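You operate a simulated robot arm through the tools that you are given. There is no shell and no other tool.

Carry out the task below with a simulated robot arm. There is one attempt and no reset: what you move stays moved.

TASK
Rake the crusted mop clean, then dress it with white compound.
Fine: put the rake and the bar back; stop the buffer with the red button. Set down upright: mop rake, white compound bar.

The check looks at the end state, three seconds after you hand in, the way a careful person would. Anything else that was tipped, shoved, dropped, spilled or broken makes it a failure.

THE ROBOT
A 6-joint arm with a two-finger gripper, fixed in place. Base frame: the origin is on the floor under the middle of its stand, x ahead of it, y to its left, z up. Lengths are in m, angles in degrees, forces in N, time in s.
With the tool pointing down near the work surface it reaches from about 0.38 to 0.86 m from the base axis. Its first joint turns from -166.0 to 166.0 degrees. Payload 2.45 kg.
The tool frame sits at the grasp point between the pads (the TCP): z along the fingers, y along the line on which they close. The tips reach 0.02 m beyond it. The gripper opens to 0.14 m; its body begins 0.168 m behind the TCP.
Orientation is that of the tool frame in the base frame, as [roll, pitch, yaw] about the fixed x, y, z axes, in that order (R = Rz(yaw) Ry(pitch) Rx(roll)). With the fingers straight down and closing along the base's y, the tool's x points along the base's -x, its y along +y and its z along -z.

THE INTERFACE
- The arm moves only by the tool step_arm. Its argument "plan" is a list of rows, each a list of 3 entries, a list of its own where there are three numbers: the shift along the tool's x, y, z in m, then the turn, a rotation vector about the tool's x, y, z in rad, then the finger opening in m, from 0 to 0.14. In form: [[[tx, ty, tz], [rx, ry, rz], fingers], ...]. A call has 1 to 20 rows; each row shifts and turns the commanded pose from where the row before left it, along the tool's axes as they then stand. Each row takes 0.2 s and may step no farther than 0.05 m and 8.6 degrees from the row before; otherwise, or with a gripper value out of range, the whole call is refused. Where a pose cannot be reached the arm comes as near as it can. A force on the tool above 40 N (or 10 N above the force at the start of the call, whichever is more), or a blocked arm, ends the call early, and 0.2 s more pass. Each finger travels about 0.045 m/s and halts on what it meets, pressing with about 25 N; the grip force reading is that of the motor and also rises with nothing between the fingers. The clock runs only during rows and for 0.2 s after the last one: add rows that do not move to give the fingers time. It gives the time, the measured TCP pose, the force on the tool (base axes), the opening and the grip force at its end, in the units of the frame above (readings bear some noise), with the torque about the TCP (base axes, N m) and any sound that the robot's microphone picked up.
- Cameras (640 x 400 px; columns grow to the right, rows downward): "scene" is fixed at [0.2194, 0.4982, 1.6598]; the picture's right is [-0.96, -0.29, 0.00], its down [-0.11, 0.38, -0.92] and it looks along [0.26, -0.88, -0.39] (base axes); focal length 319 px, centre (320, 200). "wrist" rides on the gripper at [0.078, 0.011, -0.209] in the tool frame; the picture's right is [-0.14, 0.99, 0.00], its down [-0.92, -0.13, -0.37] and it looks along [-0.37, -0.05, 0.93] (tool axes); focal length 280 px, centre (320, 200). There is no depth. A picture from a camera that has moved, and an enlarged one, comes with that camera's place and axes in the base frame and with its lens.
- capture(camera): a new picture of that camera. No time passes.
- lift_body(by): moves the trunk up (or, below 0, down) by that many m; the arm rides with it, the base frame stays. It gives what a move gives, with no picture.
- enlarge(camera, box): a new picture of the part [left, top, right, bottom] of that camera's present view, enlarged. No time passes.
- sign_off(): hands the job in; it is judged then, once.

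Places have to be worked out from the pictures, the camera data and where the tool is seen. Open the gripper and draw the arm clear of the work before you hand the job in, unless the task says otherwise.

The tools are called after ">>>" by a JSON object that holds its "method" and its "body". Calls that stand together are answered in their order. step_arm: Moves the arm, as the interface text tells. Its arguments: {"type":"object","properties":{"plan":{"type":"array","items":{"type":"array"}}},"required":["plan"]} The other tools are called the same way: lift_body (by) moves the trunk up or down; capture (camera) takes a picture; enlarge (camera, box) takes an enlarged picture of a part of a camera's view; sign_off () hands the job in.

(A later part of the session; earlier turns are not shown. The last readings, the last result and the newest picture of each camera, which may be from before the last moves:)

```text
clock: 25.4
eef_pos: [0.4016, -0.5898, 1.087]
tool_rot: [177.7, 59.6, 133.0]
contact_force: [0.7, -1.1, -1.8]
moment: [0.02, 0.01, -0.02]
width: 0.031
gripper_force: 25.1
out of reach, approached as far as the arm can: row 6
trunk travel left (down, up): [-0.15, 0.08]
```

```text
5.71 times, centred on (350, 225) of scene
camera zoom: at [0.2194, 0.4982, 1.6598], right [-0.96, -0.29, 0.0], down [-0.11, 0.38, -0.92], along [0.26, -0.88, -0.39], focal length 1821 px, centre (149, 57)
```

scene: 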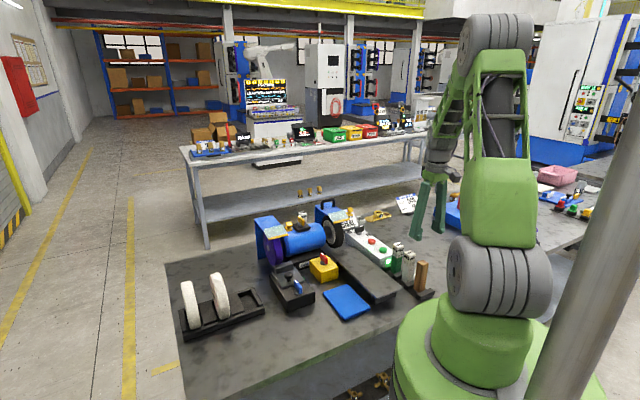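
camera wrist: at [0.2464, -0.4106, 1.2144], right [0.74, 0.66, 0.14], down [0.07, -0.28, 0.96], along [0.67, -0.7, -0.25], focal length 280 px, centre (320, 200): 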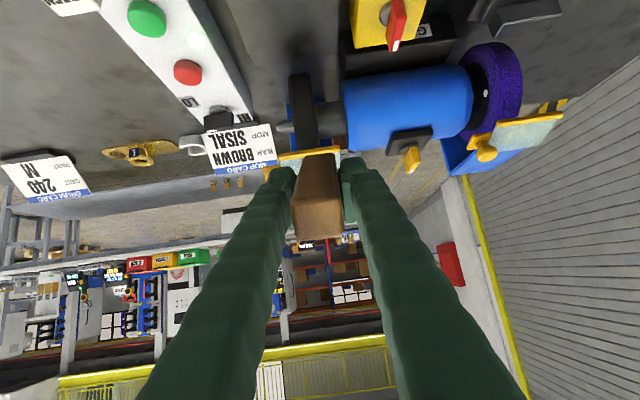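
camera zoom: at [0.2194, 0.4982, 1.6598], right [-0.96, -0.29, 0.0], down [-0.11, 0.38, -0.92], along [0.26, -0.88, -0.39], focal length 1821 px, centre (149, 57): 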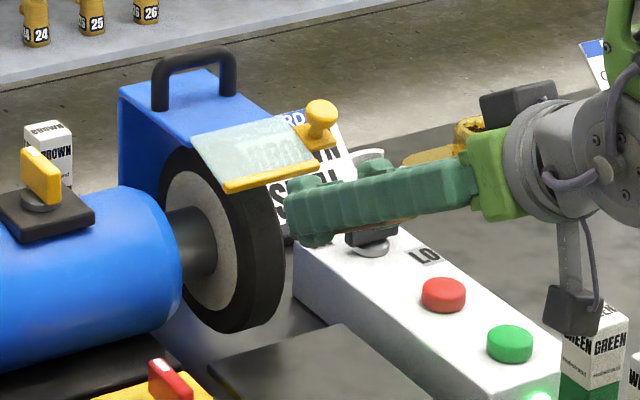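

The rake points at the rim with ~3 cm gap; mop centre is ~4 mm to +u and I want the axis a little lower. I shift and advance in small steps, watching force and sound.

>>> {"method": "step_arm", "body": {"plan": [[[0.006, 0.004, 0.008], [0, 0, 0], 0.0], [[0.006, 0, 0.008], [0, 0, 0], 0.0], [[0, 0, 0.004], [0, 0, 0], 0.0], [[0, 0, 0.003], [0, 0, 0], 0.0]]}}

>>> {"method": "enlarge", "body": {"camera": "scene", "box": [310, 190, 390, 260]}}

>>> {"method": "enlarge", "body": {"camera": "wrist", "box": [240, 50, 400, 250]}}

```text
clock: 26.4
eef_pos: [0.4145, -0.6118, 1.0738]
tool_rot: [178.5, 59.7, 133.6]
contact_force: [0.5, -0.5, -2.3]
moment: [0.0, 0.03, -0.01]
width: 0.0312
gripper_force: 25.0
out of reach, approached as far as the arm can: row 1, 2
trunk travel left (down, up): [-0.15, 0.08]
```

```text
5.71 times, centred on (350, 225) of scene
camera zoom: at [0.2194, 0.4982, 1.6598], right [-0.96, -0.29, 0.0], down [-0.11, 0.38, -0.92], along [0.26, -0.88, -0.39], focal length 1821 px, centre (149, 57)
```

zoom: 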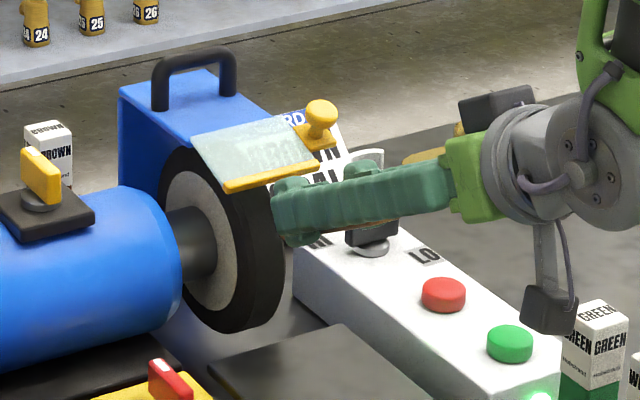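

```text
2.00 times, centred on (320, 150) of wrist
camera zoom: at [0.2665, -0.4477, 1.1125], right [0.75, 0.65, 0.13], down [0.0, -0.2, 0.98], along [0.66, -0.73, -0.15], focal length 561 px, centre (320, 300)
```

zoom: 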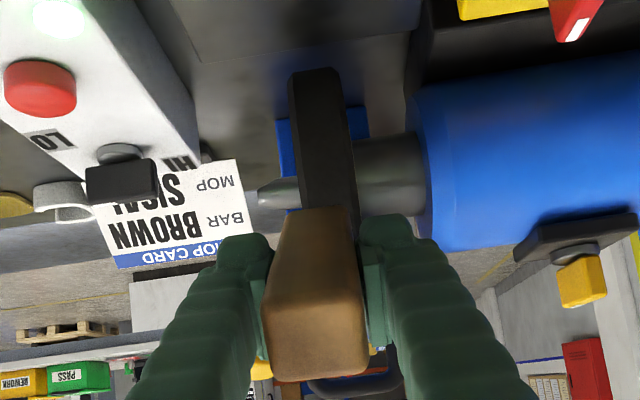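

TCP drifted to u≈-0.139 while near the reach limit; mop centre is u≈-0.130. I back off slightly, shift sideways +9 mm and down 1 cm, then check the pose.

>>> {"method": "step_arm", "body": {"plan": [[[0.003, 0.003, -0.005], [0, 0, 0], 0.0], [[0.003, 0.003, -0.001], [0, 0, 0], 0.0], [[0.004, 0.003, 0], [0, 0, 0], 0.0]]}}

```text
clock: 27.2
eef_pos: [0.4132, -0.6053, 1.0755]
tool_rot: [178.1, 59.6, 133.4]
contact_force: [0.1, 0.4, -1.7]
moment: [0.0, 0.0, 0.0]
width: 0.0307
gripper_force: 25.1
out of reach, approached as far as the arm can: row 2, 3
trunk travel left (down, up): [-0.15, 0.08]
```

The arm reports limits again here; I look at the whole arm to understand the posture before going on.

>>> {"method": "capture", "body": {"camera": "scene"}}

>>> {"method": "enlarge", "body": {"camera": "scene", "box": [310, 0, 590, 320]}}

```text
taken
```

scene: 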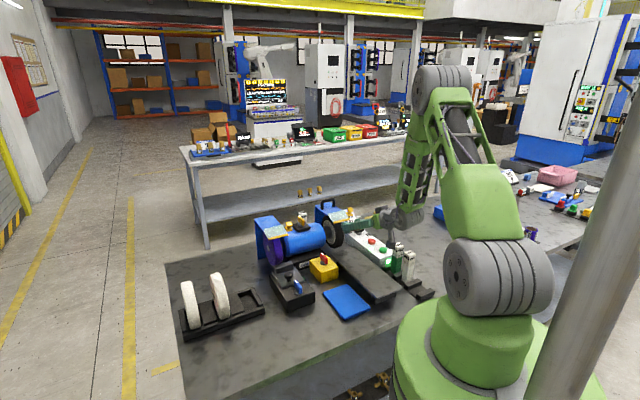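

```text
1.25 times, centred on (450, 160) of scene
camera zoom: at [0.2194, 0.4982, 1.6598], right [-0.96, -0.29, 0.0], down [-0.11, 0.38, -0.92], along [0.26, -0.88, -0.39], focal length 398 px, centre (158, 250)
```

zoom: 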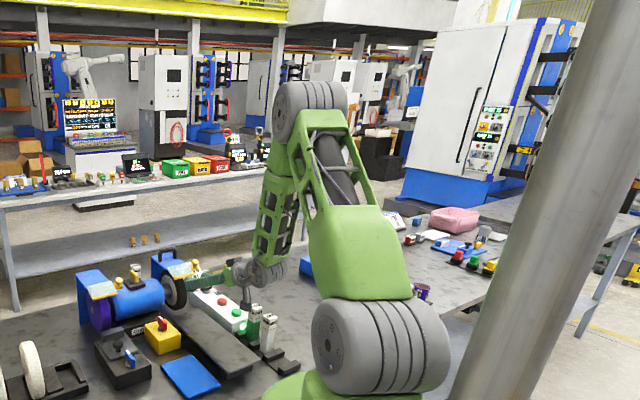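

The elbow looks folded close to its limit, so lowering the trunk should give more room. I first retreat and raise the tool 0.16 m (clear of shield and mop), to compensate for the drop.

>>> {"method": "step_arm", "body": {"plan": [[[-0.0285, 0, -0.0306], [0, 0, 0], 0.0], [[-0.0285, 0, -0.0306], [0, 0, 0], 0.0], [[-0.0285, 0, -0.0306], [0, 0, 0], 0.0], [[-0.0285, 0, -0.0306], [0, 0, 0], 0.0]]}}

```text
clock: 28.2
eef_pos: [0.3772, -0.5705, 1.2375]
tool_rot: [179.3, 59.9, 134.0]
contact_force: [0.0, -0.4, -0.9]
moment: [-0.01, 0.03, -0.05]
width: 0.031
gripper_force: 25.4
trunk travel left (down, up): [-0.15, 0.08]
```

Clear, TCP now at z≈1.2375 with no reach warnings. I lower the trunk by 0.14 m.

>>> {"method": "lift_body", "body": {"by": -0.14}}

>>> {"method": "enlarge", "body": {"camera": "scene", "box": [290, 170, 430, 290]}}

```text
clock: 29.9
eef_pos: [0.3776, -0.5713, 1.0969]
tool_rot: [179.3, 59.9, 134.1]
contact_force: [-0.4, -0.8, -0.7]
moment: [0.02, 0.06, -0.01]
width: 0.031
gripper_force: 24.7
trunk travel left (down, up): [-0.01, 0.22]
```

```text
3.33 times, centred on (360, 230) of scene
camera zoom: at [0.2194, 0.4982, 1.6598], right [-0.96, -0.29, 0.0], down [-0.11, 0.38, -0.92], along [0.26, -0.88, -0.39], focal length 1062 px, centre (187, 100)
```

zoom: 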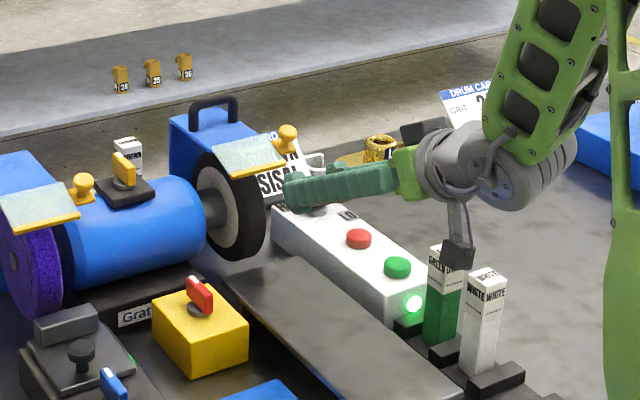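

Trunk lowered; TCP z≈1.097, still clear. I tilt to about 70° and move to 3 cm short of the rim, aiming at the mop's upper front.

>>> {"method": "step_arm", "body": {"plan": [[[0, 0, 0], [0, -0.087, 0], 0.0], [[0, 0, 0], [0, -0.087, 0], 0.0], [[0.013, 0.0025, 0.009], [0, 0, 0], 0.0], [[0.013, 0.0025, 0.009], [0, 0, 0], 0.0], [[0.013, 0.002, 0.009], [0, 0, 0], 0.0]]}}

>>> {"method": "enlarge", "body": {"camera": "wrist", "box": [220, 30, 420, 230]}}

>>> {"method": "enlarge", "body": {"camera": "scene", "box": [310, 190, 390, 260]}}

```text
clock: 31.1
eef_pos: [0.3909, -0.5743, 1.0514]
tool_rot: [177.9, 69.7, 133.0]
contact_force: [0.5, -0.2, -1.2]
moment: [-0.01, 0.0, 0.0]
width: 0.0308
gripper_force: 24.9
trunk travel left (down, up): [-0.01, 0.22]
```

```text
2.00 times, centred on (320, 130) of wrist
camera zoom: at [0.2416, -0.4094, 1.0508], right [0.74, 0.66, 0.14], down [-0.12, -0.08, 0.99], along [0.67, -0.74, 0.02], focal length 561 px, centre (320, 340)
```

zoom: 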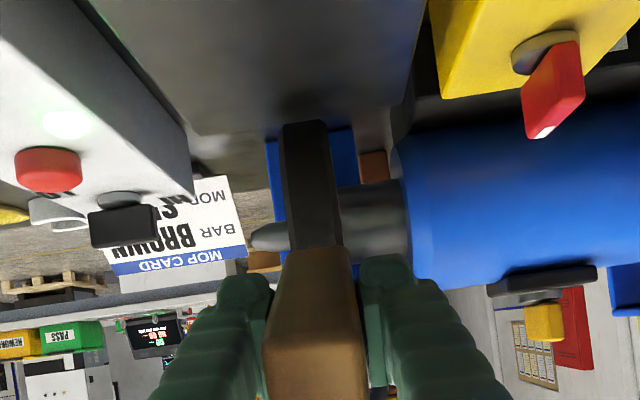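

```text
5.71 times, centred on (350, 225) of scene
camera zoom: at [0.2194, 0.4982, 1.6598], right [-0.96, -0.29, 0.0], down [-0.11, 0.38, -0.92], along [0.26, -0.88, -0.39], focal length 1821 px, centre (149, 57)
```

zoom: 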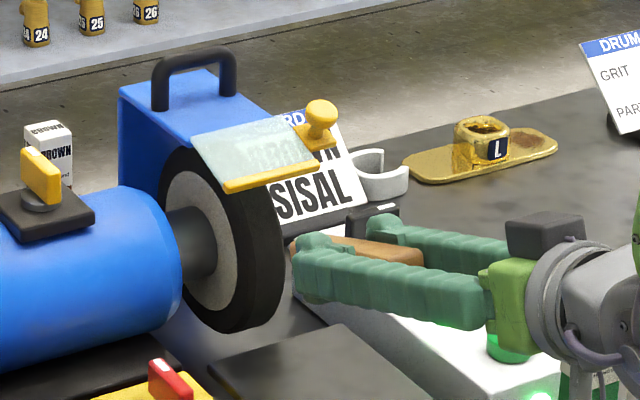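

No reach limits now; the axis is radial to the mop with ~3 cm gap and u aligned (-0.130). I advance along the tool axis in small steps.

>>> {"method": "step_arm", "body": {"plan": [[[0, 0, 0.006], [0, 0, 0], 0.0], [[0, 0, 0.005], [0, 0, 0], 0.0], [[0, 0, 0.004], [0, 0, 0], 0.0], [[0, 0, 0.003], [0, 0, 0], 0.0], [[0, 0, 0.003], [0, 0, 0], 0.0]]}}

>>> {"method": "enlarge", "body": {"camera": "scene", "box": [310, 190, 390, 260]}}

>>> {"method": "enlarge", "body": {"camera": "wrist", "box": [220, 30, 420, 230]}}

```text
clock: 32.3
eef_pos: [0.4059, -0.5884, 1.045]
tool_rot: [178.3, 69.8, 133.2]
contact_force: [-0.2, 1.2, -1.8]
moment: [0.0, 0.03, 0.0]
width: 0.0306
gripper_force: 25.1
trunk travel left (down, up): [-0.01, 0.22]
```

```text
5.71 times, centred on (350, 225) of scene
camera zoom: at [0.2194, 0.4982, 1.6598], right [-0.96, -0.29, 0.0], down [-0.11, 0.38, -0.92], along [0.26, -0.88, -0.39], focal length 1821 px, centre (149, 57)
```

zoom: 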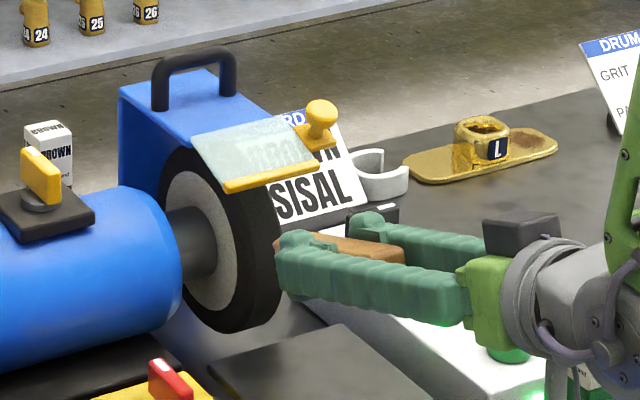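

```text
2.00 times, centred on (320, 130) of wrist
camera zoom: at [0.2559, -0.4229, 1.043], right [0.74, 0.66, 0.14], down [-0.12, -0.08, 0.99], along [0.67, -0.74, 0.02], focal length 561 px, centre (320, 340)
```

zoom: 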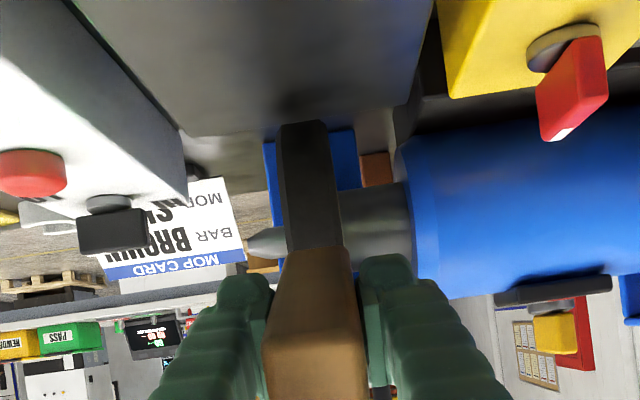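

Gap is now under a centimetre, no contact yet. I continue in 2–3 mm steps.

>>> {"method": "step_arm", "body": {"plan": [[[0, 0, 0.003], [0, 0, 0], 0.0], [[0, 0, 0.003], [0, 0, 0], 0.0], [[0, 0, 0.002], [0, 0, 0], 0.0], [[0, 0, 0.002], [0, 0, 0], 0.0]]}}

>>> {"method": "enlarge", "body": {"camera": "scene", "box": [320, 200, 380, 250]}}

```text
clock: 33.3
eef_pos: [0.4125, -0.5947, 1.0394]
tool_rot: [178.5, 69.8, 133.4]
contact_force: [-0.6, 0.1, -0.4]
moment: [-0.02, 0.0, -0.02]
width: 0.0308
gripper_force: 25.0
trunk travel left (down, up): [-0.01, 0.22]
```

```text
8.00 times, centred on (350, 225) of scene
camera zoom: at [0.2194, 0.4982, 1.6598], right [-0.96, -0.29, 0.0], down [-0.11, 0.38, -0.92], along [0.26, -0.88, -0.39], focal length 2549 px, centre (80, 0)
```

zoom: 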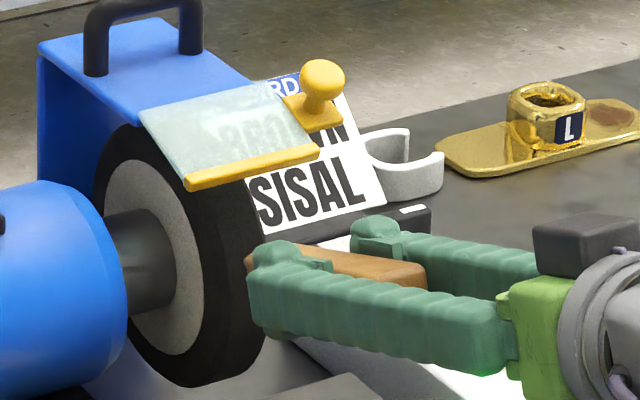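

Still no contact force; the rake end is right at the rim. I continue with 2 mm steps.

>>> {"method": "step_arm", "body": {"plan": [[[0, 0, 0.002], [0, 0, 0], 0.0], [[0, 0, 0.002], [0, 0, 0], 0.0], [[0, 0, 0.002], [0, 0, 0], 0.0]]}}

>>> {"method": "enlarge", "body": {"camera": "scene", "box": [320, 200, 380, 250]}}

>>> {"method": "enlarge", "body": {"camera": "wrist", "box": [270, 70, 370, 170]}}

```text
clock: 34.1
eef_pos: [0.4163, -0.598, 1.0382]
tool_rot: [178.6, 69.7, 133.4]
contact_force: [0.1, -0.4, -1.4]
moment: [-0.01, 0.01, 0.02]
width: 0.031
gripper_force: 25.4
trunk travel left (down, up): [-0.01, 0.22]
```

```text
8.00 times, centred on (350, 225) of scene
camera zoom: at [0.2194, 0.4982, 1.6598], right [-0.96, -0.29, 0.0], down [-0.11, 0.38, -0.92], along [0.26, -0.88, -0.39], focal length 2549 px, centre (80, 0)
```

zoom: 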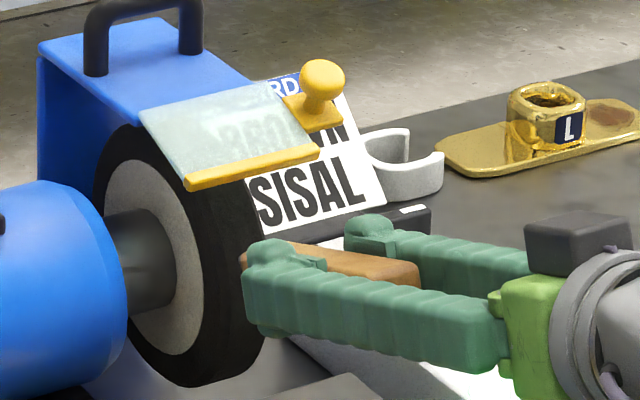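

```text
4.00 times, centred on (320, 120) of wrist
camera zoom: at [0.2664, -0.4331, 1.0372], right [0.74, 0.66, 0.14], down [-0.12, -0.08, 0.99], along [0.67, -0.75, 0.02], focal length 1122 px, centre (320, 520)
```

zoom: 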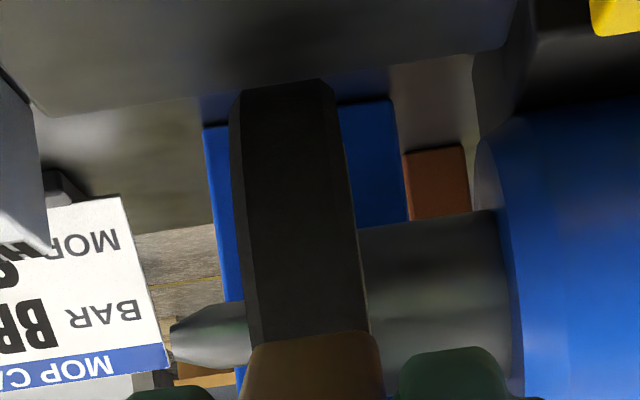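

No contact yet; I advance further with 2–3 mm steps.

>>> {"method": "step_arm", "body": {"plan": [[[0, 0, 0.002], [0, 0, 0], 0.0], [[0, 0, 0.002], [0, 0, 0], 0.0], [[0, 0, 0.002], [0, 0, 0], 0.0], [[0, 0, 0.002], [0, 0, 0], 0.0]]}}

>>> {"method": "enlarge", "body": {"camera": "scene", "box": [320, 200, 380, 250]}}

```text
clock: 35.1
eef_pos: [0.4219, -0.604, 1.0365]
tool_rot: [178.9, 69.8, 133.6]
contact_force: [1.0, -0.9, -0.9]
moment: [-0.01, 0.02, -0.01]
width: 0.0307
gripper_force: 24.7
trunk travel left (down, up): [-0.01, 0.22]
```

```text
8.00 times, centred on (350, 225) of scene
camera zoom: at [0.2194, 0.4982, 1.6598], right [-0.96, -0.29, 0.0], down [-0.11, 0.38, -0.92], along [0.26, -0.88, -0.39], focal length 2549 px, centre (80, 0)
```

zoom: 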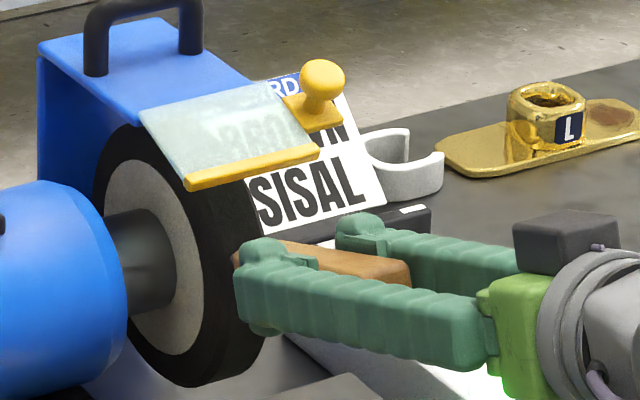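

Re-triangulating with the grey face of the mop gives centre d≈0.871, z≈0.979, R≈0.072, so about 1 cm still to go. I shift 3 mm sideways and keep advancing in 2 mm steps.

>>> {"method": "step_arm", "body": {"plan": [[[0.002, -0.003, 0.002], [0, 0, 0], 0.0], [[0, 0, 0.002], [0, 0, 0], 0.0], [[0, 0, 0.002], [0, 0, 0], 0.0], [[0, 0, 0.002], [0, 0, 0], 0.0]]}}

>>> {"method": "enlarge", "body": {"camera": "scene", "box": [320, 200, 380, 250]}}

```text
clock: 36.1
eef_pos: [0.4225, -0.6104, 1.0307]
tool_rot: [178.9, 69.9, 133.6]
contact_force: [-3.1, 3.4, 0.9]
moment: [0.01, 0.05, -0.07]
width: 0.0308
gripper_force: 24.8
trunk travel left (down, up): [-0.01, 0.22]
```

```text
8.00 times, centred on (350, 225) of scene
camera zoom: at [0.2194, 0.4982, 1.6598], right [-0.96, -0.29, 0.0], down [-0.11, 0.38, -0.92], along [0.26, -0.88, -0.39], focal length 2549 px, centre (80, 0)
```

zoom: 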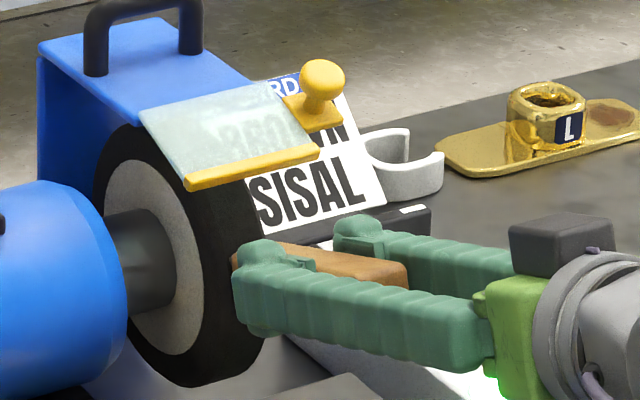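

Contact: about 4.6 N pushing back. I press another millimetre and hold, to see whether the crust comes off and what is heard.

>>> {"method": "step_arm", "body": {"plan": [[[0, 0, 0.001], [0, 0, 0], 0.0], [[0, 0, 0], [0, 0, 0], 0.0], [[0, 0, 0], [0, 0, 0], 0.0], [[0, 0, 0], [0, 0, 0], 0.0], [[0, 0, 0], [0, 0, 0], 0.0], [[0, 0, 0], [0, 0, 0], 0.0]]}}

>>> {"method": "enlarge", "body": {"camera": "scene", "box": [310, 190, 390, 260]}}

>>> {"method": "enlarge", "body": {"camera": "wrist", "box": [220, 30, 420, 230]}}

```text
clock: 37.5
eef_pos: [0.4244, -0.6098, 1.0312]
tool_rot: [179.1, 70.0, 133.7]
contact_force: [-8.8, 9.8, 2.0]
moment: [0.14, 0.15, -0.04]
width: 0.031
gripper_force: 25.1
trunk travel left (down, up): [-0.01, 0.22]
```

```text
5.71 times, centred on (350, 225) of scene
camera zoom: at [0.2194, 0.4982, 1.6598], right [-0.96, -0.29, 0.0], down [-0.11, 0.38, -0.92], along [0.26, -0.88, -0.39], focal length 1821 px, centre (149, 57)
```

zoom: 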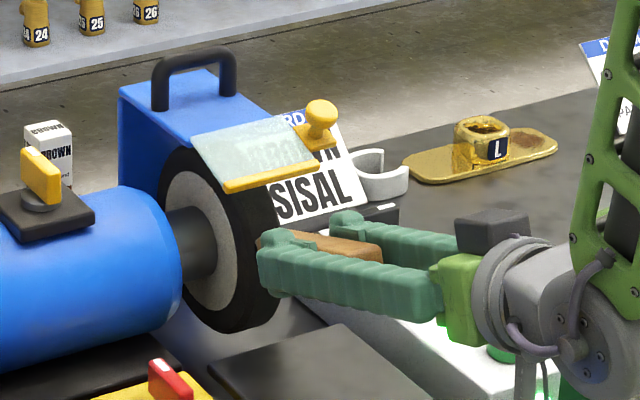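

```text
2.00 times, centred on (320, 130) of wrist
camera zoom: at [0.2743, -0.4451, 1.0292], right [0.74, 0.66, 0.14], down [-0.12, -0.07, 0.99], along [0.67, -0.75, 0.02], focal length 561 px, centre (320, 340)
```

zoom: 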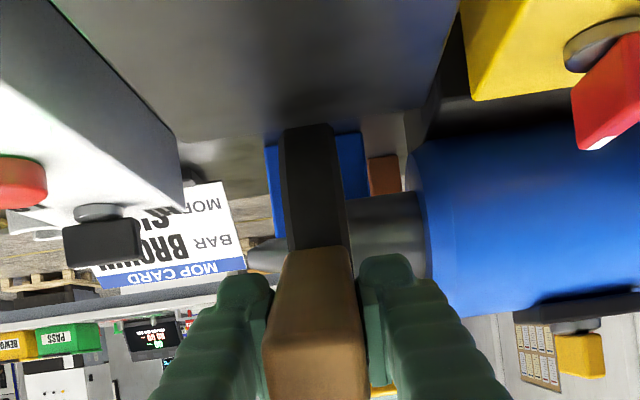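

Force is ~13 N but the rim still looks black and there is no tangential drag, so the mop may not actually be turning. I compare close-ups of both wheels over time, backing off a little in between.

>>> {"method": "enlarge", "body": {"camera": "scene", "box": [255, 225, 295, 270]}}

>>> {"method": "step_arm", "body": {"plan": [[[0, 0, -0.006], [0, 0, 0], 0.0], [[0, 0, -0.006], [0, 0, 0], 0.0]]}}

>>> {"method": "enlarge", "body": {"camera": "scene", "box": [255, 225, 295, 270]}}

>>> {"method": "enlarge", "body": {"camera": "scene", "box": [325, 205, 365, 250]}}

```text
8.89 times, centred on (275, 248) of scene
camera zoom: at [0.2194, 0.4982, 1.6598], right [-0.96, -0.29, 0.0], down [-0.11, 0.38, -0.92], along [0.26, -0.88, -0.39], focal length 2833 px, centre (720, -222)
```

zoom: 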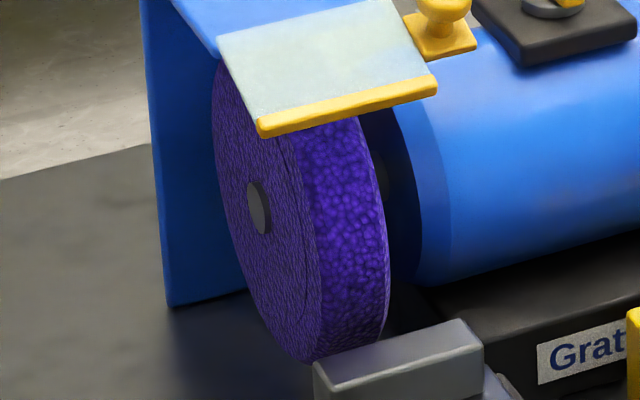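

```text
clock: 38.1
eef_pos: [0.4169, -0.6036, 1.0351]
tool_rot: [178.9, 69.9, 133.7]
contact_force: [1.0, 0.2, -0.8]
moment: [0.0, 0.0, -0.01]
width: 0.0307
gripper_force: 25.1
trunk travel left (down, up): [-0.01, 0.22]
```

```text
8.89 times, centred on (275, 248) of scene
camera zoom: at [0.2194, 0.4982, 1.6598], right [-0.96, -0.29, 0.0], down [-0.11, 0.38, -0.92], along [0.26, -0.88, -0.39], focal length 2833 px, centre (720, -222)
```

zoom: 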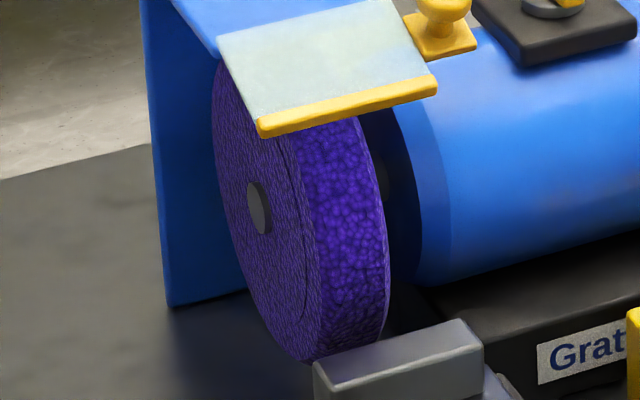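

```text
8.89 times, centred on (345, 228) of scene
camera zoom: at [0.2194, 0.4982, 1.6598], right [-0.96, -0.29, 0.0], down [-0.11, 0.38, -0.92], along [0.26, -0.88, -0.39], focal length 2833 px, centre (98, -44)
```

zoom: 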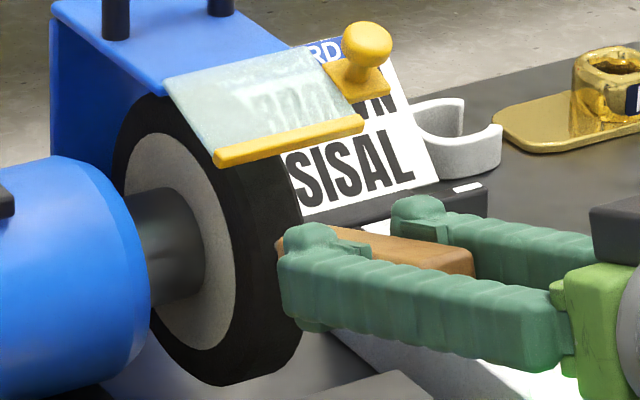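

The purple wheel's texture has moved between the two shots, so the spindle is turning. I press the rake in again at moderate force and hold it for a few seconds.

>>> {"method": "step_arm", "body": {"plan": [[[0, 0, 0.006], [0, 0, 0], 0.0], [[0, 0, 0.004], [0, 0, 0], 0.0], [[0, 0, 0.002], [0, 0, 0], 0.0], [[0, 0, 0], [0, 0, 0], 0.0], [[0, 0, 0], [0, 0, 0], 0.0], [[0, 0, 0], [0, 0, 0], 0.0], [[0, 0, 0], [0, 0, 0], 0.0], [[0, 0, 0], [0, 0, 0], 0.0], [[0, 0, 0], [0, 0, 0], 0.0], [[0, 0, 0], [0, 0, 0], 0.0]]}}

>>> {"method": "enlarge", "body": {"camera": "scene", "box": [325, 205, 365, 250]}}

>>> {"method": "enlarge", "body": {"camera": "wrist", "box": [270, 70, 370, 170]}}

```text
clock: 40.3
eef_pos: [0.4235, -0.6118, 1.031]
tool_rot: [179.1, 69.9, 133.7]
contact_force: [-8.9, 6.5, 1.0]
moment: [0.12, 0.1, -0.04]
width: 0.0309
gripper_force: 24.9
trunk travel left (down, up): [-0.01, 0.22]
```

```text
8.89 times, centred on (345, 228) of scene
camera zoom: at [0.2194, 0.4982, 1.6598], right [-0.96, -0.29, 0.0], down [-0.11, 0.38, -0.92], along [0.26, -0.88, -0.39], focal length 2833 px, centre (98, -44)
```

zoom: 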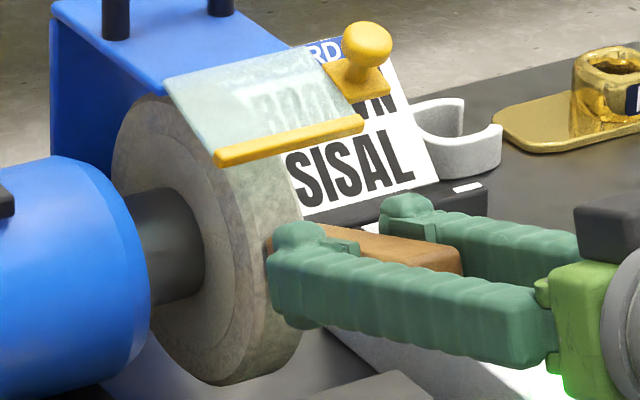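

```text
4.00 times, centred on (320, 120) of wrist
camera zoom: at [0.2742, -0.4454, 1.0293], right [0.74, 0.66, 0.14], down [-0.12, -0.07, 0.99], along [0.67, -0.75, 0.02], focal length 1122 px, centre (320, 520)
```

zoom: 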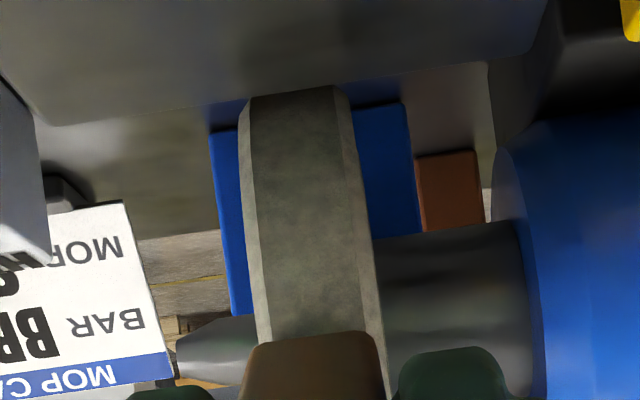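

The rim has turned from black to clean grey cloth. I back the rake off and inspect the whole mop.

>>> {"method": "step_arm", "body": {"plan": [[[0, 0, -0.01], [0, 0, 0], 0.0], [[0, 0, -0.02], [0, 0, 0], 0.0], [[0, 0, -0.02], [0, 0, 0], 0.0]]}}

>>> {"method": "enlarge", "body": {"camera": "wrist", "box": [250, 50, 390, 190]}}

>>> {"method": "enlarge", "body": {"camera": "scene", "box": [310, 195, 370, 255]}}

```text
clock: 41.1
eef_pos: [0.3914, -0.5796, 1.0498]
tool_rot: [178.1, 69.6, 133.1]
contact_force: [-0.4, 1.1, -1.1]
moment: [-0.01, 0.0, 0.02]
width: 0.031
gripper_force: 25.1
trunk travel left (down, up): [-0.01, 0.22]
```

```text
2.86 times, centred on (320, 120) of wrist
camera zoom: at [0.2418, -0.4133, 1.0478], right [0.74, 0.66, 0.14], down [-0.12, -0.08, 0.99], along [0.67, -0.74, 0.02], focal length 801 px, centre (320, 429)
```

zoom: 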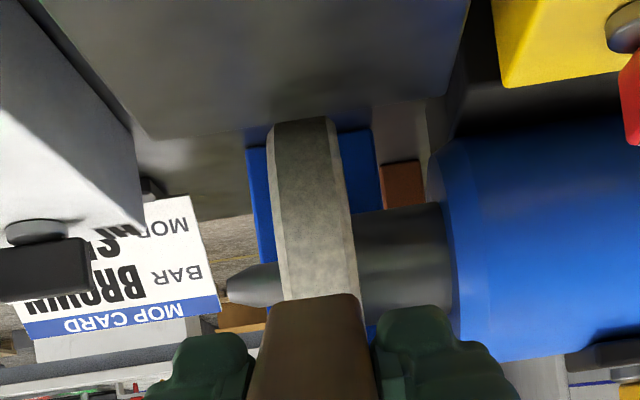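

```text
6.67 times, centred on (340, 225) of scene
camera zoom: at [0.2194, 0.4982, 1.6598], right [-0.96, -0.29, 0.0], down [-0.11, 0.38, -0.92], along [0.26, -0.88, -0.39], focal length 2124 px, centre (187, 33)
```

zoom: 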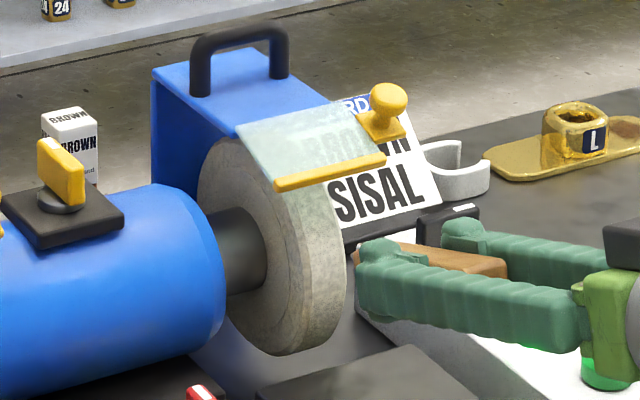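

The crust is gone everywhere visible. To be sure nothing remains I give it one more short pass and compare the colour.

>>> {"method": "step_arm", "body": {"plan": [[[0, 0, 0.02], [0, 0, 0], 0.0], [[0, 0, 0.02], [0, 0, 0], 0.0], [[0, 0, 0.007], [0, 0, 0], 0.0], [[0, 0, 0.002], [0, 0, 0], 0.0], [[0, 0, 0], [0, 0, 0], 0.0], [[0, 0, 0], [0, 0, 0], 0.0], [[0, 0, 0], [0, 0, 0], 0.0], [[0, 0, 0], [0, 0, 0], 0.0]]}}

>>> {"method": "step_arm", "body": {"plan": [[[0, 0, -0.01], [0, 0, 0], 0.0], [[0, 0, -0.02], [0, 0, 0], 0.0], [[0, 0, -0.02], [0, 0, 0], 0.0]]}}

>>> {"method": "enlarge", "body": {"camera": "wrist", "box": [250, 50, 390, 190]}}

>>> {"method": "enlarge", "body": {"camera": "scene", "box": [310, 195, 370, 255]}}

```text
clock: 42.9
eef_pos: [0.4232, -0.6104, 1.031]
tool_rot: [179.1, 69.8, 133.7]
contact_force: [-1.0, 1.7, -1.3]
moment: [0.02, 0.02, -0.02]
width: 0.0307
gripper_force: 24.9
trunk travel left (down, up): [-0.01, 0.22]
```

```text
clock: 43.7
eef_pos: [0.3905, -0.578, 1.0485]
tool_rot: [178.1, 69.7, 133.1]
contact_force: [0.8, 0.0, -0.2]
moment: [0.01, -0.01, 0.0]
width: 0.0309
gripper_force: 25.4
trunk travel left (down, up): [-0.01, 0.22]
```

```text
2.86 times, centred on (320, 120) of wrist
camera zoom: at [0.2411, -0.4129, 1.0479], right [0.74, 0.66, 0.14], down [-0.12, -0.08, 0.99], along [0.67, -0.74, 0.02], focal length 801 px, centre (320, 429)
```

zoom: 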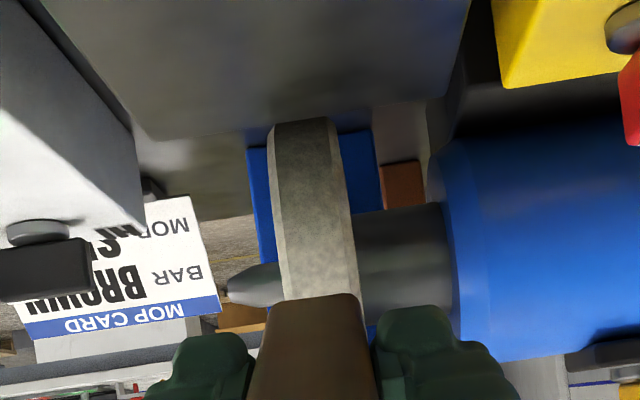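

```text
6.67 times, centred on (340, 225) of scene
camera zoom: at [0.2194, 0.4982, 1.6598], right [-0.96, -0.29, 0.0], down [-0.11, 0.38, -0.92], along [0.26, -0.88, -0.39], focal length 2124 px, centre (187, 33)
```

zoom: 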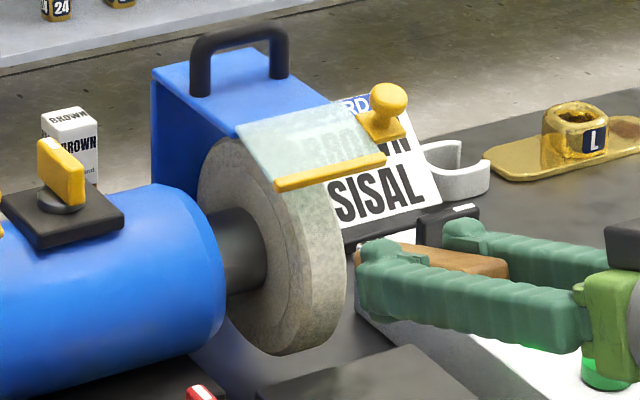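

Unchanged, so the mop is clean. Now I raise the rake, swing it back to vertical and head for its rack slot.

>>> {"method": "step_arm", "body": {"plan": [[[-0.0375, 0, -0.0139], [0, 0, 0], 0.0], [[-0.0375, 0, -0.0139], [0, 0, 0], 0.0], [[-0.0375, 0, -0.0139], [0, 0, 0], 0.0], [[0, 0, 0], [0, 0.1352, 0], 0.0], [[0, 0, 0], [0, 0.1352, 0], 0.0], [[0, 0, 0], [0, 0.1352, 0], 0.0], [[0, 0, 0], [0, 0.1352, 0], 0.0], [[0, 0, 0], [0, 0.1352, 0], 0.0], [[0, 0, 0], [0, 0.1352, 0], 0.0], [[0, 0, 0], [0, 0.1352, 0], 0.0], [[0, 0, 0], [0, 0.1352, 0], 0.0], [[0, 0, 0], [0, 0.1352, 0], 0.0]]}}

```text
clock: 46.3
eef_pos: [0.3898, -0.579, 1.1664]
tool_rot: [179.7, -0.1, 134.6]
contact_force: [0.3, 0.2, -1.1]
moment: [0.02, 0.01, -0.01]
width: 0.0311
gripper_force: 25.1
trunk travel left (down, up): [-0.01, 0.22]
```

Tool vertical again with the rake still straight. I carry it over to above its slot at (0.1446,-0.5276).

>>> {"method": "step_arm", "body": {"plan": [[[0, 0, 0], [0.005, 0, -0.007], 0.0], [[0.035, -0.0228, 0], [0, 0, 0], 0.0], [[0.035, -0.0228, 0], [0, 0, 0], 0.0], [[0.035, -0.0228, 0], [0, 0, 0], 0.0], [[0.035, -0.0228, 0], [0, 0, 0], 0.0], [[0.035, -0.0228, 0], [0, 0, 0], 0.0], [[0.0347, -0.023, 0], [0, 0, 0], 0.0], [[0, 0, 0.04], [0, 0, 0], 0.0], [[0, 0, 0], [0, 0, 0], 0.0]]}}

>>> {"method": "capture", "body": {"camera": "wrist"}}

>>> {"method": "enlarge", "body": {"camera": "scene", "box": [370, 200, 450, 310]}}

```text
clock: 48.3
eef_pos: [0.1459, -0.5275, 1.1271]
tool_rot: [179.9, 0.1, 135.0]
contact_force: [0.8, 0.7, -1.3]
moment: [0.02, 0.04, -0.01]
width: 0.0309
gripper_force: 24.5
trunk travel left (down, up): [-0.01, 0.22]
```

```text
taken
camera wrist: at [0.0966, -0.465, 1.3363], right [0.8, 0.6, 0.0], down [0.56, -0.74, 0.37], along [0.22, -0.29, -0.93], focal length 280 px, centre (320, 200)
```

wrist: 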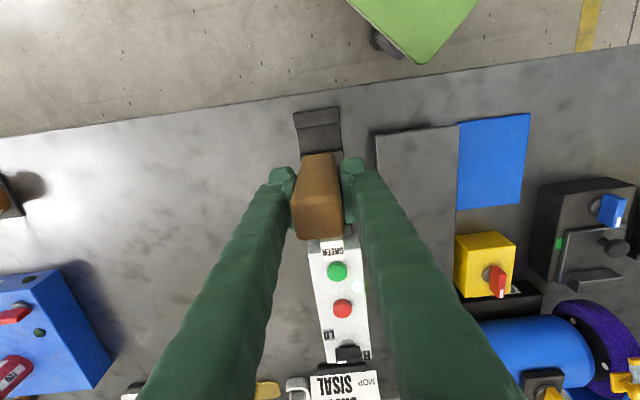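

```text
3.64 times, centred on (410, 255) of scene
camera zoom: at [0.2194, 0.4982, 1.6598], right [-0.96, -0.29, 0.0], down [-0.11, 0.38, -0.92], along [0.26, -0.88, -0.39], focal length 1159 px, centre (-7, 0)
```

zoom: 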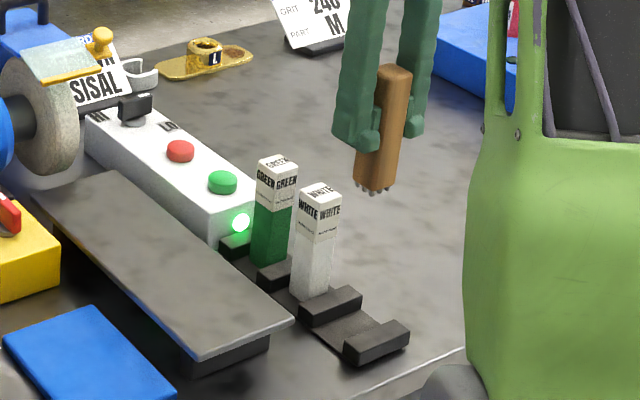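

The rake seems to lean slightly in the pads compared with when I first lifted it. I enlarge to check its angle before lowering.

>>> {"method": "enlarge", "body": {"camera": "wrist", "box": [270, 100, 370, 250]}}

>>> {"method": "enlarge", "body": {"camera": "scene", "box": [390, 200, 440, 260]}}

```text
2.67 times, centred on (320, 175) of wrist
camera zoom: at [0.0966, -0.465, 1.3363], right [0.8, 0.6, 0.0], down [0.56, -0.74, 0.37], along [0.22, -0.29, -0.93], focal length 748 px, centre (320, 267)
```

zoom: 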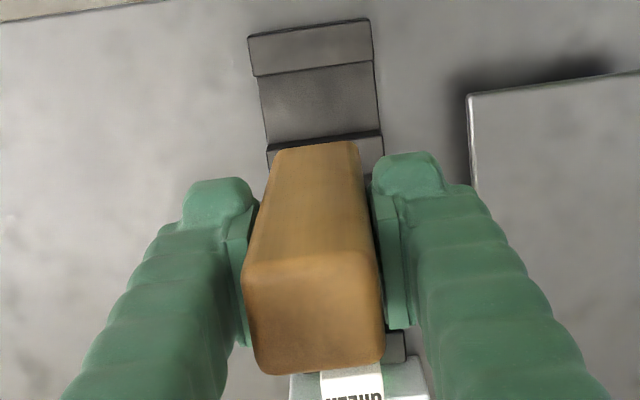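

```text
6.67 times, centred on (415, 230) of scene
camera zoom: at [0.2194, 0.4982, 1.6598], right [-0.96, -0.29, 0.0], down [-0.11, 0.38, -0.92], along [0.26, -0.88, -0.39], focal length 2124 px, centre (-313, 0)
```

zoom: 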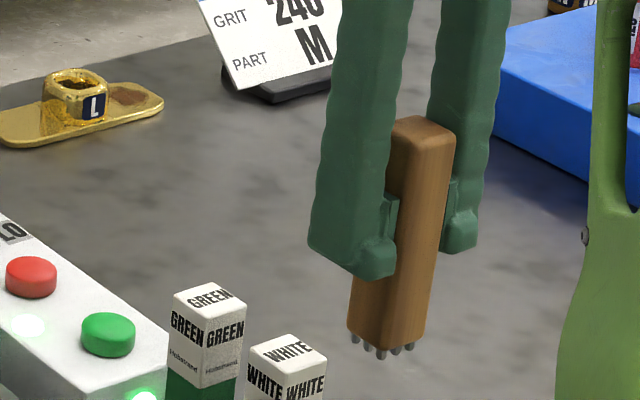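

The right edge matches true vertical within ~1–2°, so it is fine. I lower it into its slot, the last part in small steps.

>>> {"method": "step_arm", "body": {"plan": [[[0.001, -0.001, 0.03], [0, 0, 0], 0.0], [[0, 0, 0.04], [0, 0, 0], 0.0], [[0, 0, 0.04], [0, 0, 0], 0.0], [[0, 0, 0.03], [0, 0, 0], 0.0], [[0, 0, 0.015], [0, 0, 0], 0.0], [[0, 0, 0.006], [0, 0, 0], 0.0], [[0, 0, 0.003], [0, 0, 0], 0.0], [[0, 0, 0.003], [0, 0, 0], 0.0]]}}

>>> {"method": "enlarge", "body": {"camera": "scene", "box": [390, 225, 440, 300]}}

>>> {"method": "enlarge", "body": {"camera": "wrist", "box": [270, 100, 370, 250]}}

```text
clock: 50.1
eef_pos: [0.1448, -0.5266, 0.9605]
tool_rot: [179.9, 0.1, 135.1]
contact_force: [0.5, 0.6, -1.7]
moment: [-0.01, -0.03, -0.04]
width: 0.0309
gripper_force: 25.3
trunk travel left (down, up): [-0.01, 0.22]
```

```text
5.33 times, centred on (415, 262) of scene
camera zoom: at [0.2194, 0.4982, 1.6598], right [-0.96, -0.29, 0.0], down [-0.11, 0.38, -0.92], along [0.26, -0.88, -0.39], focal length 1700 px, centre (-187, -133)
```

zoom: 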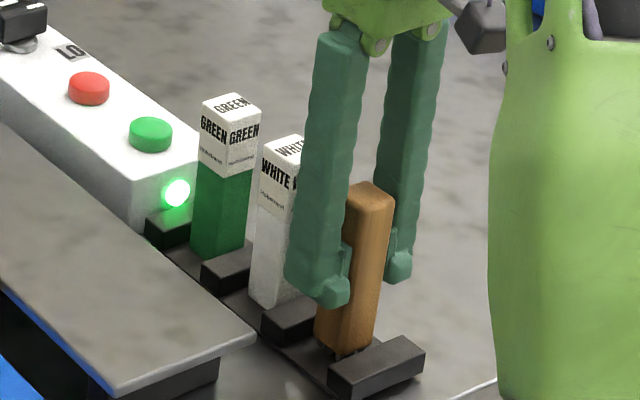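

```text
2.67 times, centred on (320, 175) of wrist
camera zoom: at [0.0955, -0.4646, 1.1691], right [0.8, 0.6, 0.0], down [0.56, -0.74, 0.37], along [0.22, -0.29, -0.93], focal length 748 px, centre (320, 267)
```

zoom: 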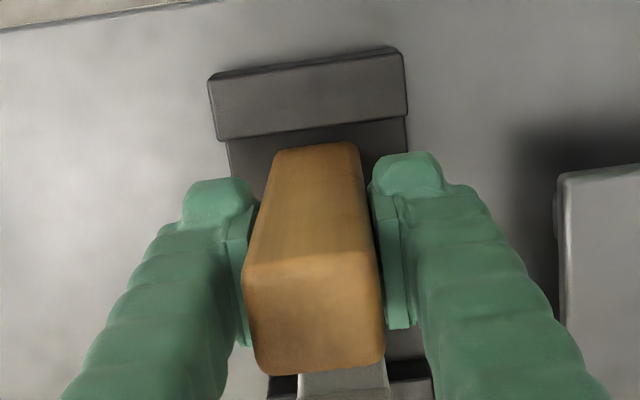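

The rake is between the dividers, teeth just above the floor. I lower in 2 mm steps until it touches.

>>> {"method": "step_arm", "body": {"plan": [[[0, 0, 0.002], [0, 0, 0], 0.0], [[0, 0, 0.002], [0, 0, 0], 0.0], [[0, 0, 0.0015], [0, 0, 0], 0.0], [[0, 0, 0], [0, 0, 0], 0.0]]}}

```text
clock: 51.1
eef_pos: [0.1443, -0.5268, 0.9553]
tool_rot: [-179.9, 0.3, 135.2]
contact_force: [4.1, 2.7, 21.4]
moment: [0.06, -0.11, -0.03]
width: 0.0309
gripper_force: 24.9
trunk travel left (down, up): [-0.01, 0.22]
```

It is seated (21 N up). I ease off 1.5 mm and open the fingers.

>>> {"method": "step_arm", "body": {"plan": [[[0, 0, -0.0015], [0, 0, 0], 0.0], [[0, 0, 0], [0, 0, 0], 0.035], [[0, 0, 0], [0, 0, 0], 0.045], [[0, 0, 0], [0, 0, 0], 0.06], [[0, 0, 0], [0, 0, 0], 0.08], [[0, 0, 0], [0, 0, 0], 0.08], [[0, 0, 0], [0, 0, 0], 0.08]]}}

>>> {"method": "enlarge", "body": {"camera": "scene", "box": [390, 225, 440, 300]}}

>>> {"method": "enlarge", "body": {"camera": "wrist", "box": [250, 90, 390, 270]}}

```text
clock: 52.7
eef_pos: [0.1443, -0.5285, 0.9568]
tool_rot: [179.8, 0.1, 135.2]
contact_force: [0.0, 0.2, 0.7]
moment: [0.0, -0.01, -0.01]
width: 0.0799
gripper_force: 0.0
trunk travel left (down, up): [-0.01, 0.22]
```

```text
5.33 times, centred on (415, 262) of scene
camera zoom: at [0.2194, 0.4982, 1.6598], right [-0.96, -0.29, 0.0], down [-0.11, 0.38, -0.92], along [0.26, -0.88, -0.39], focal length 1700 px, centre (-187, -133)
```

zoom: 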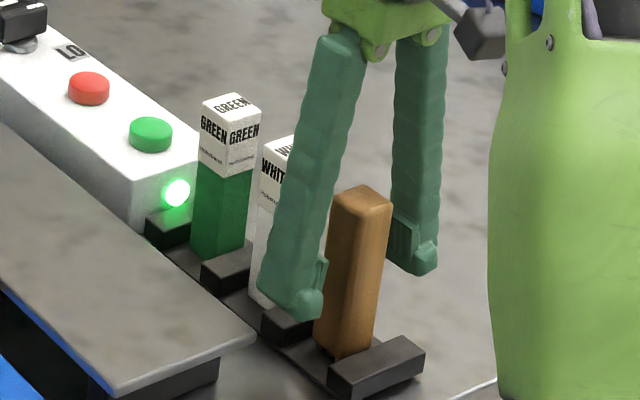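

```text
2.22 times, centred on (320, 180) of wrist
camera zoom: at [0.0953, -0.4645, 1.1652], right [0.8, 0.6, 0.0], down [0.56, -0.74, 0.37], along [0.22, -0.29, -0.93], focal length 623 px, centre (320, 244)
```

zoom: 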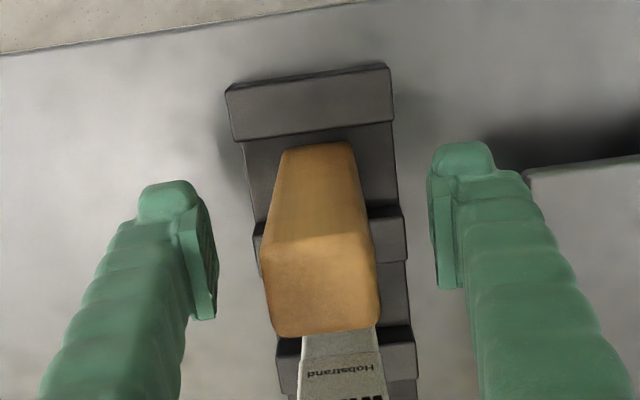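

The rake stands upright in its slot. I raise the open gripper clear and move over the white bar (≈0.1885,-0.571) to verify alignment.

>>> {"method": "step_arm", "body": {"plan": [[[0, 0, -0.03], [0, 0, 0], 0.08], [[0, 0, -0.045], [0, 0, 0], 0.08], [[0, 0, -0.045], [0, 0, 0], 0.08], [[0, 0, -0.045], [0, 0, 0], 0.08], [[-0.031, 0.0005, -0.01], [0, 0, -0.003], 0.08], [[-0.03, 0.0005, 0], [0, 0, 0], 0.08], [[0, 0, 0], [0, 0, 0], 0.08]]}}

>>> {"method": "enlarge", "body": {"camera": "wrist", "box": [260, 80, 400, 270]}}

>>> {"method": "enlarge", "body": {"camera": "scene", "box": [370, 200, 450, 310]}}

```text
clock: 54.3
eef_pos: [0.1864, -0.5685, 1.1324]
tool_rot: [179.8, 0.2, 135.2]
contact_force: [0.2, 1.0, 0.0]
moment: [0.0, -0.02, -0.03]
width: 0.0798
gripper_force: 0.1
trunk travel left (down, up): [-0.01, 0.22]
```

```text
2.11 times, centred on (330, 175) of wrist
camera zoom: at [0.1387, -0.5062, 1.3403], right [0.8, 0.61, 0.0], down [0.56, -0.74, 0.37], along [0.23, -0.29, -0.93], focal length 590 px, centre (299, 253)
```

zoom: 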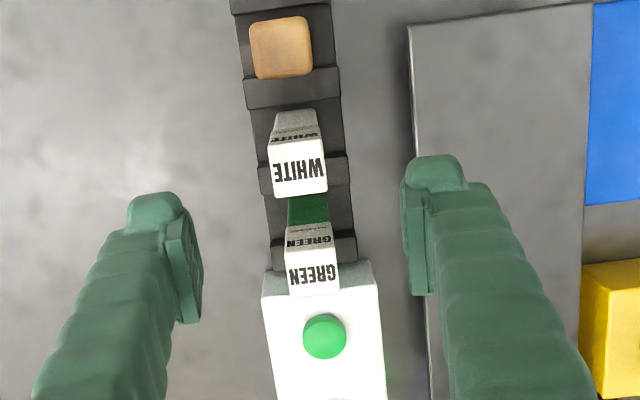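

```text
3.64 times, centred on (410, 255) of scene
camera zoom: at [0.2194, 0.4982, 1.6598], right [-0.96, -0.29, 0.0], down [-0.11, 0.38, -0.92], along [0.26, -0.88, -0.39], focal length 1159 px, centre (-7, 0)
```

zoom: 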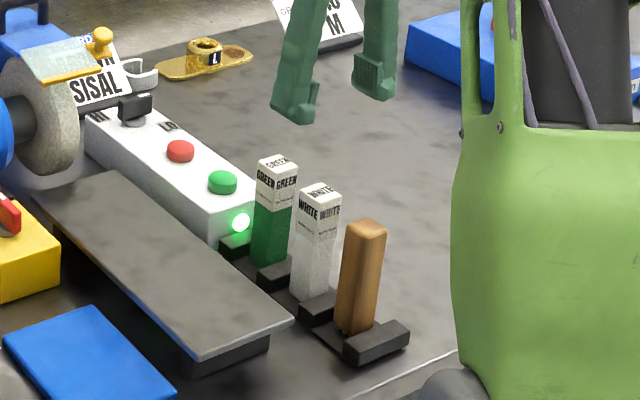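

White bar top measured at about (0.187,-0.572). I adjust 3.5 mm and descend with fingers straddling it to z≈0.957.

>>> {"method": "step_arm", "body": {"plan": [[[-0.0035, -0.0012, 0.03], [0, 0, 0.003], 0.08], [[0, 0, 0.045], [0, 0, 0], 0.08], [[0, 0, 0.045], [0, 0, 0], 0.08], [[0, 0, 0.045], [0, 0, 0], 0.08], [[0, 0, 0.01], [0, 0, 0], 0.08], [[0, 0, 0], [0, 0, 0], 0.08]]}}

>>> {"method": "enlarge", "body": {"camera": "wrist", "box": [250, 90, 390, 270]}}

>>> {"method": "enlarge", "body": {"camera": "scene", "box": [380, 215, 440, 305]}}

```text
clock: 55.7
eef_pos: [0.1892, -0.5729, 0.9545]
tool_rot: [-180.0, 0.1, 135.0]
contact_force: [-0.2, 0.8, -1.1]
moment: [0.03, -0.01, 0.0]
width: 0.0798
gripper_force: 0.1
trunk travel left (down, up): [-0.01, 0.22]
```

```text
2.22 times, centred on (320, 180) of wrist
camera zoom: at [0.1407, -0.5102, 1.1644], right [0.8, 0.6, 0.0], down [0.56, -0.74, 0.37], along [0.22, -0.29, -0.93], focal length 623 px, centre (320, 244)
```

zoom: 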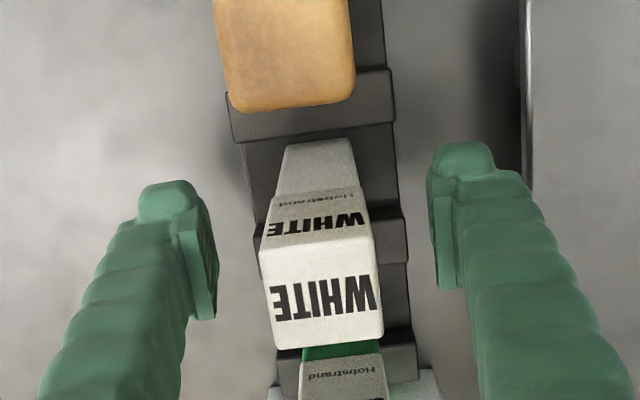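

```text
4.44 times, centred on (410, 260) of scene
camera zoom: at [0.2194, 0.4982, 1.6598], right [-0.96, -0.29, 0.0], down [-0.11, 0.38, -0.92], along [0.26, -0.88, -0.39], focal length 1416 px, centre (-80, -67)
```

zoom: 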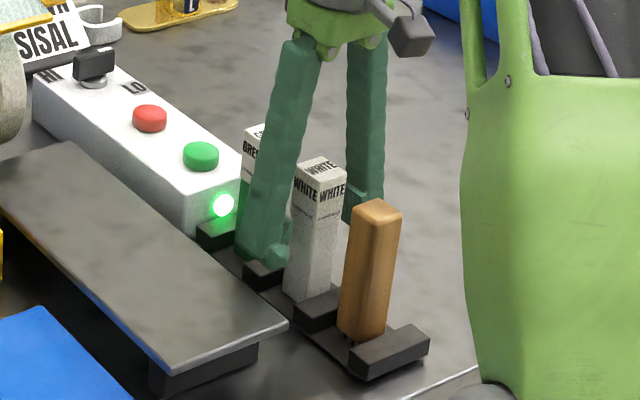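

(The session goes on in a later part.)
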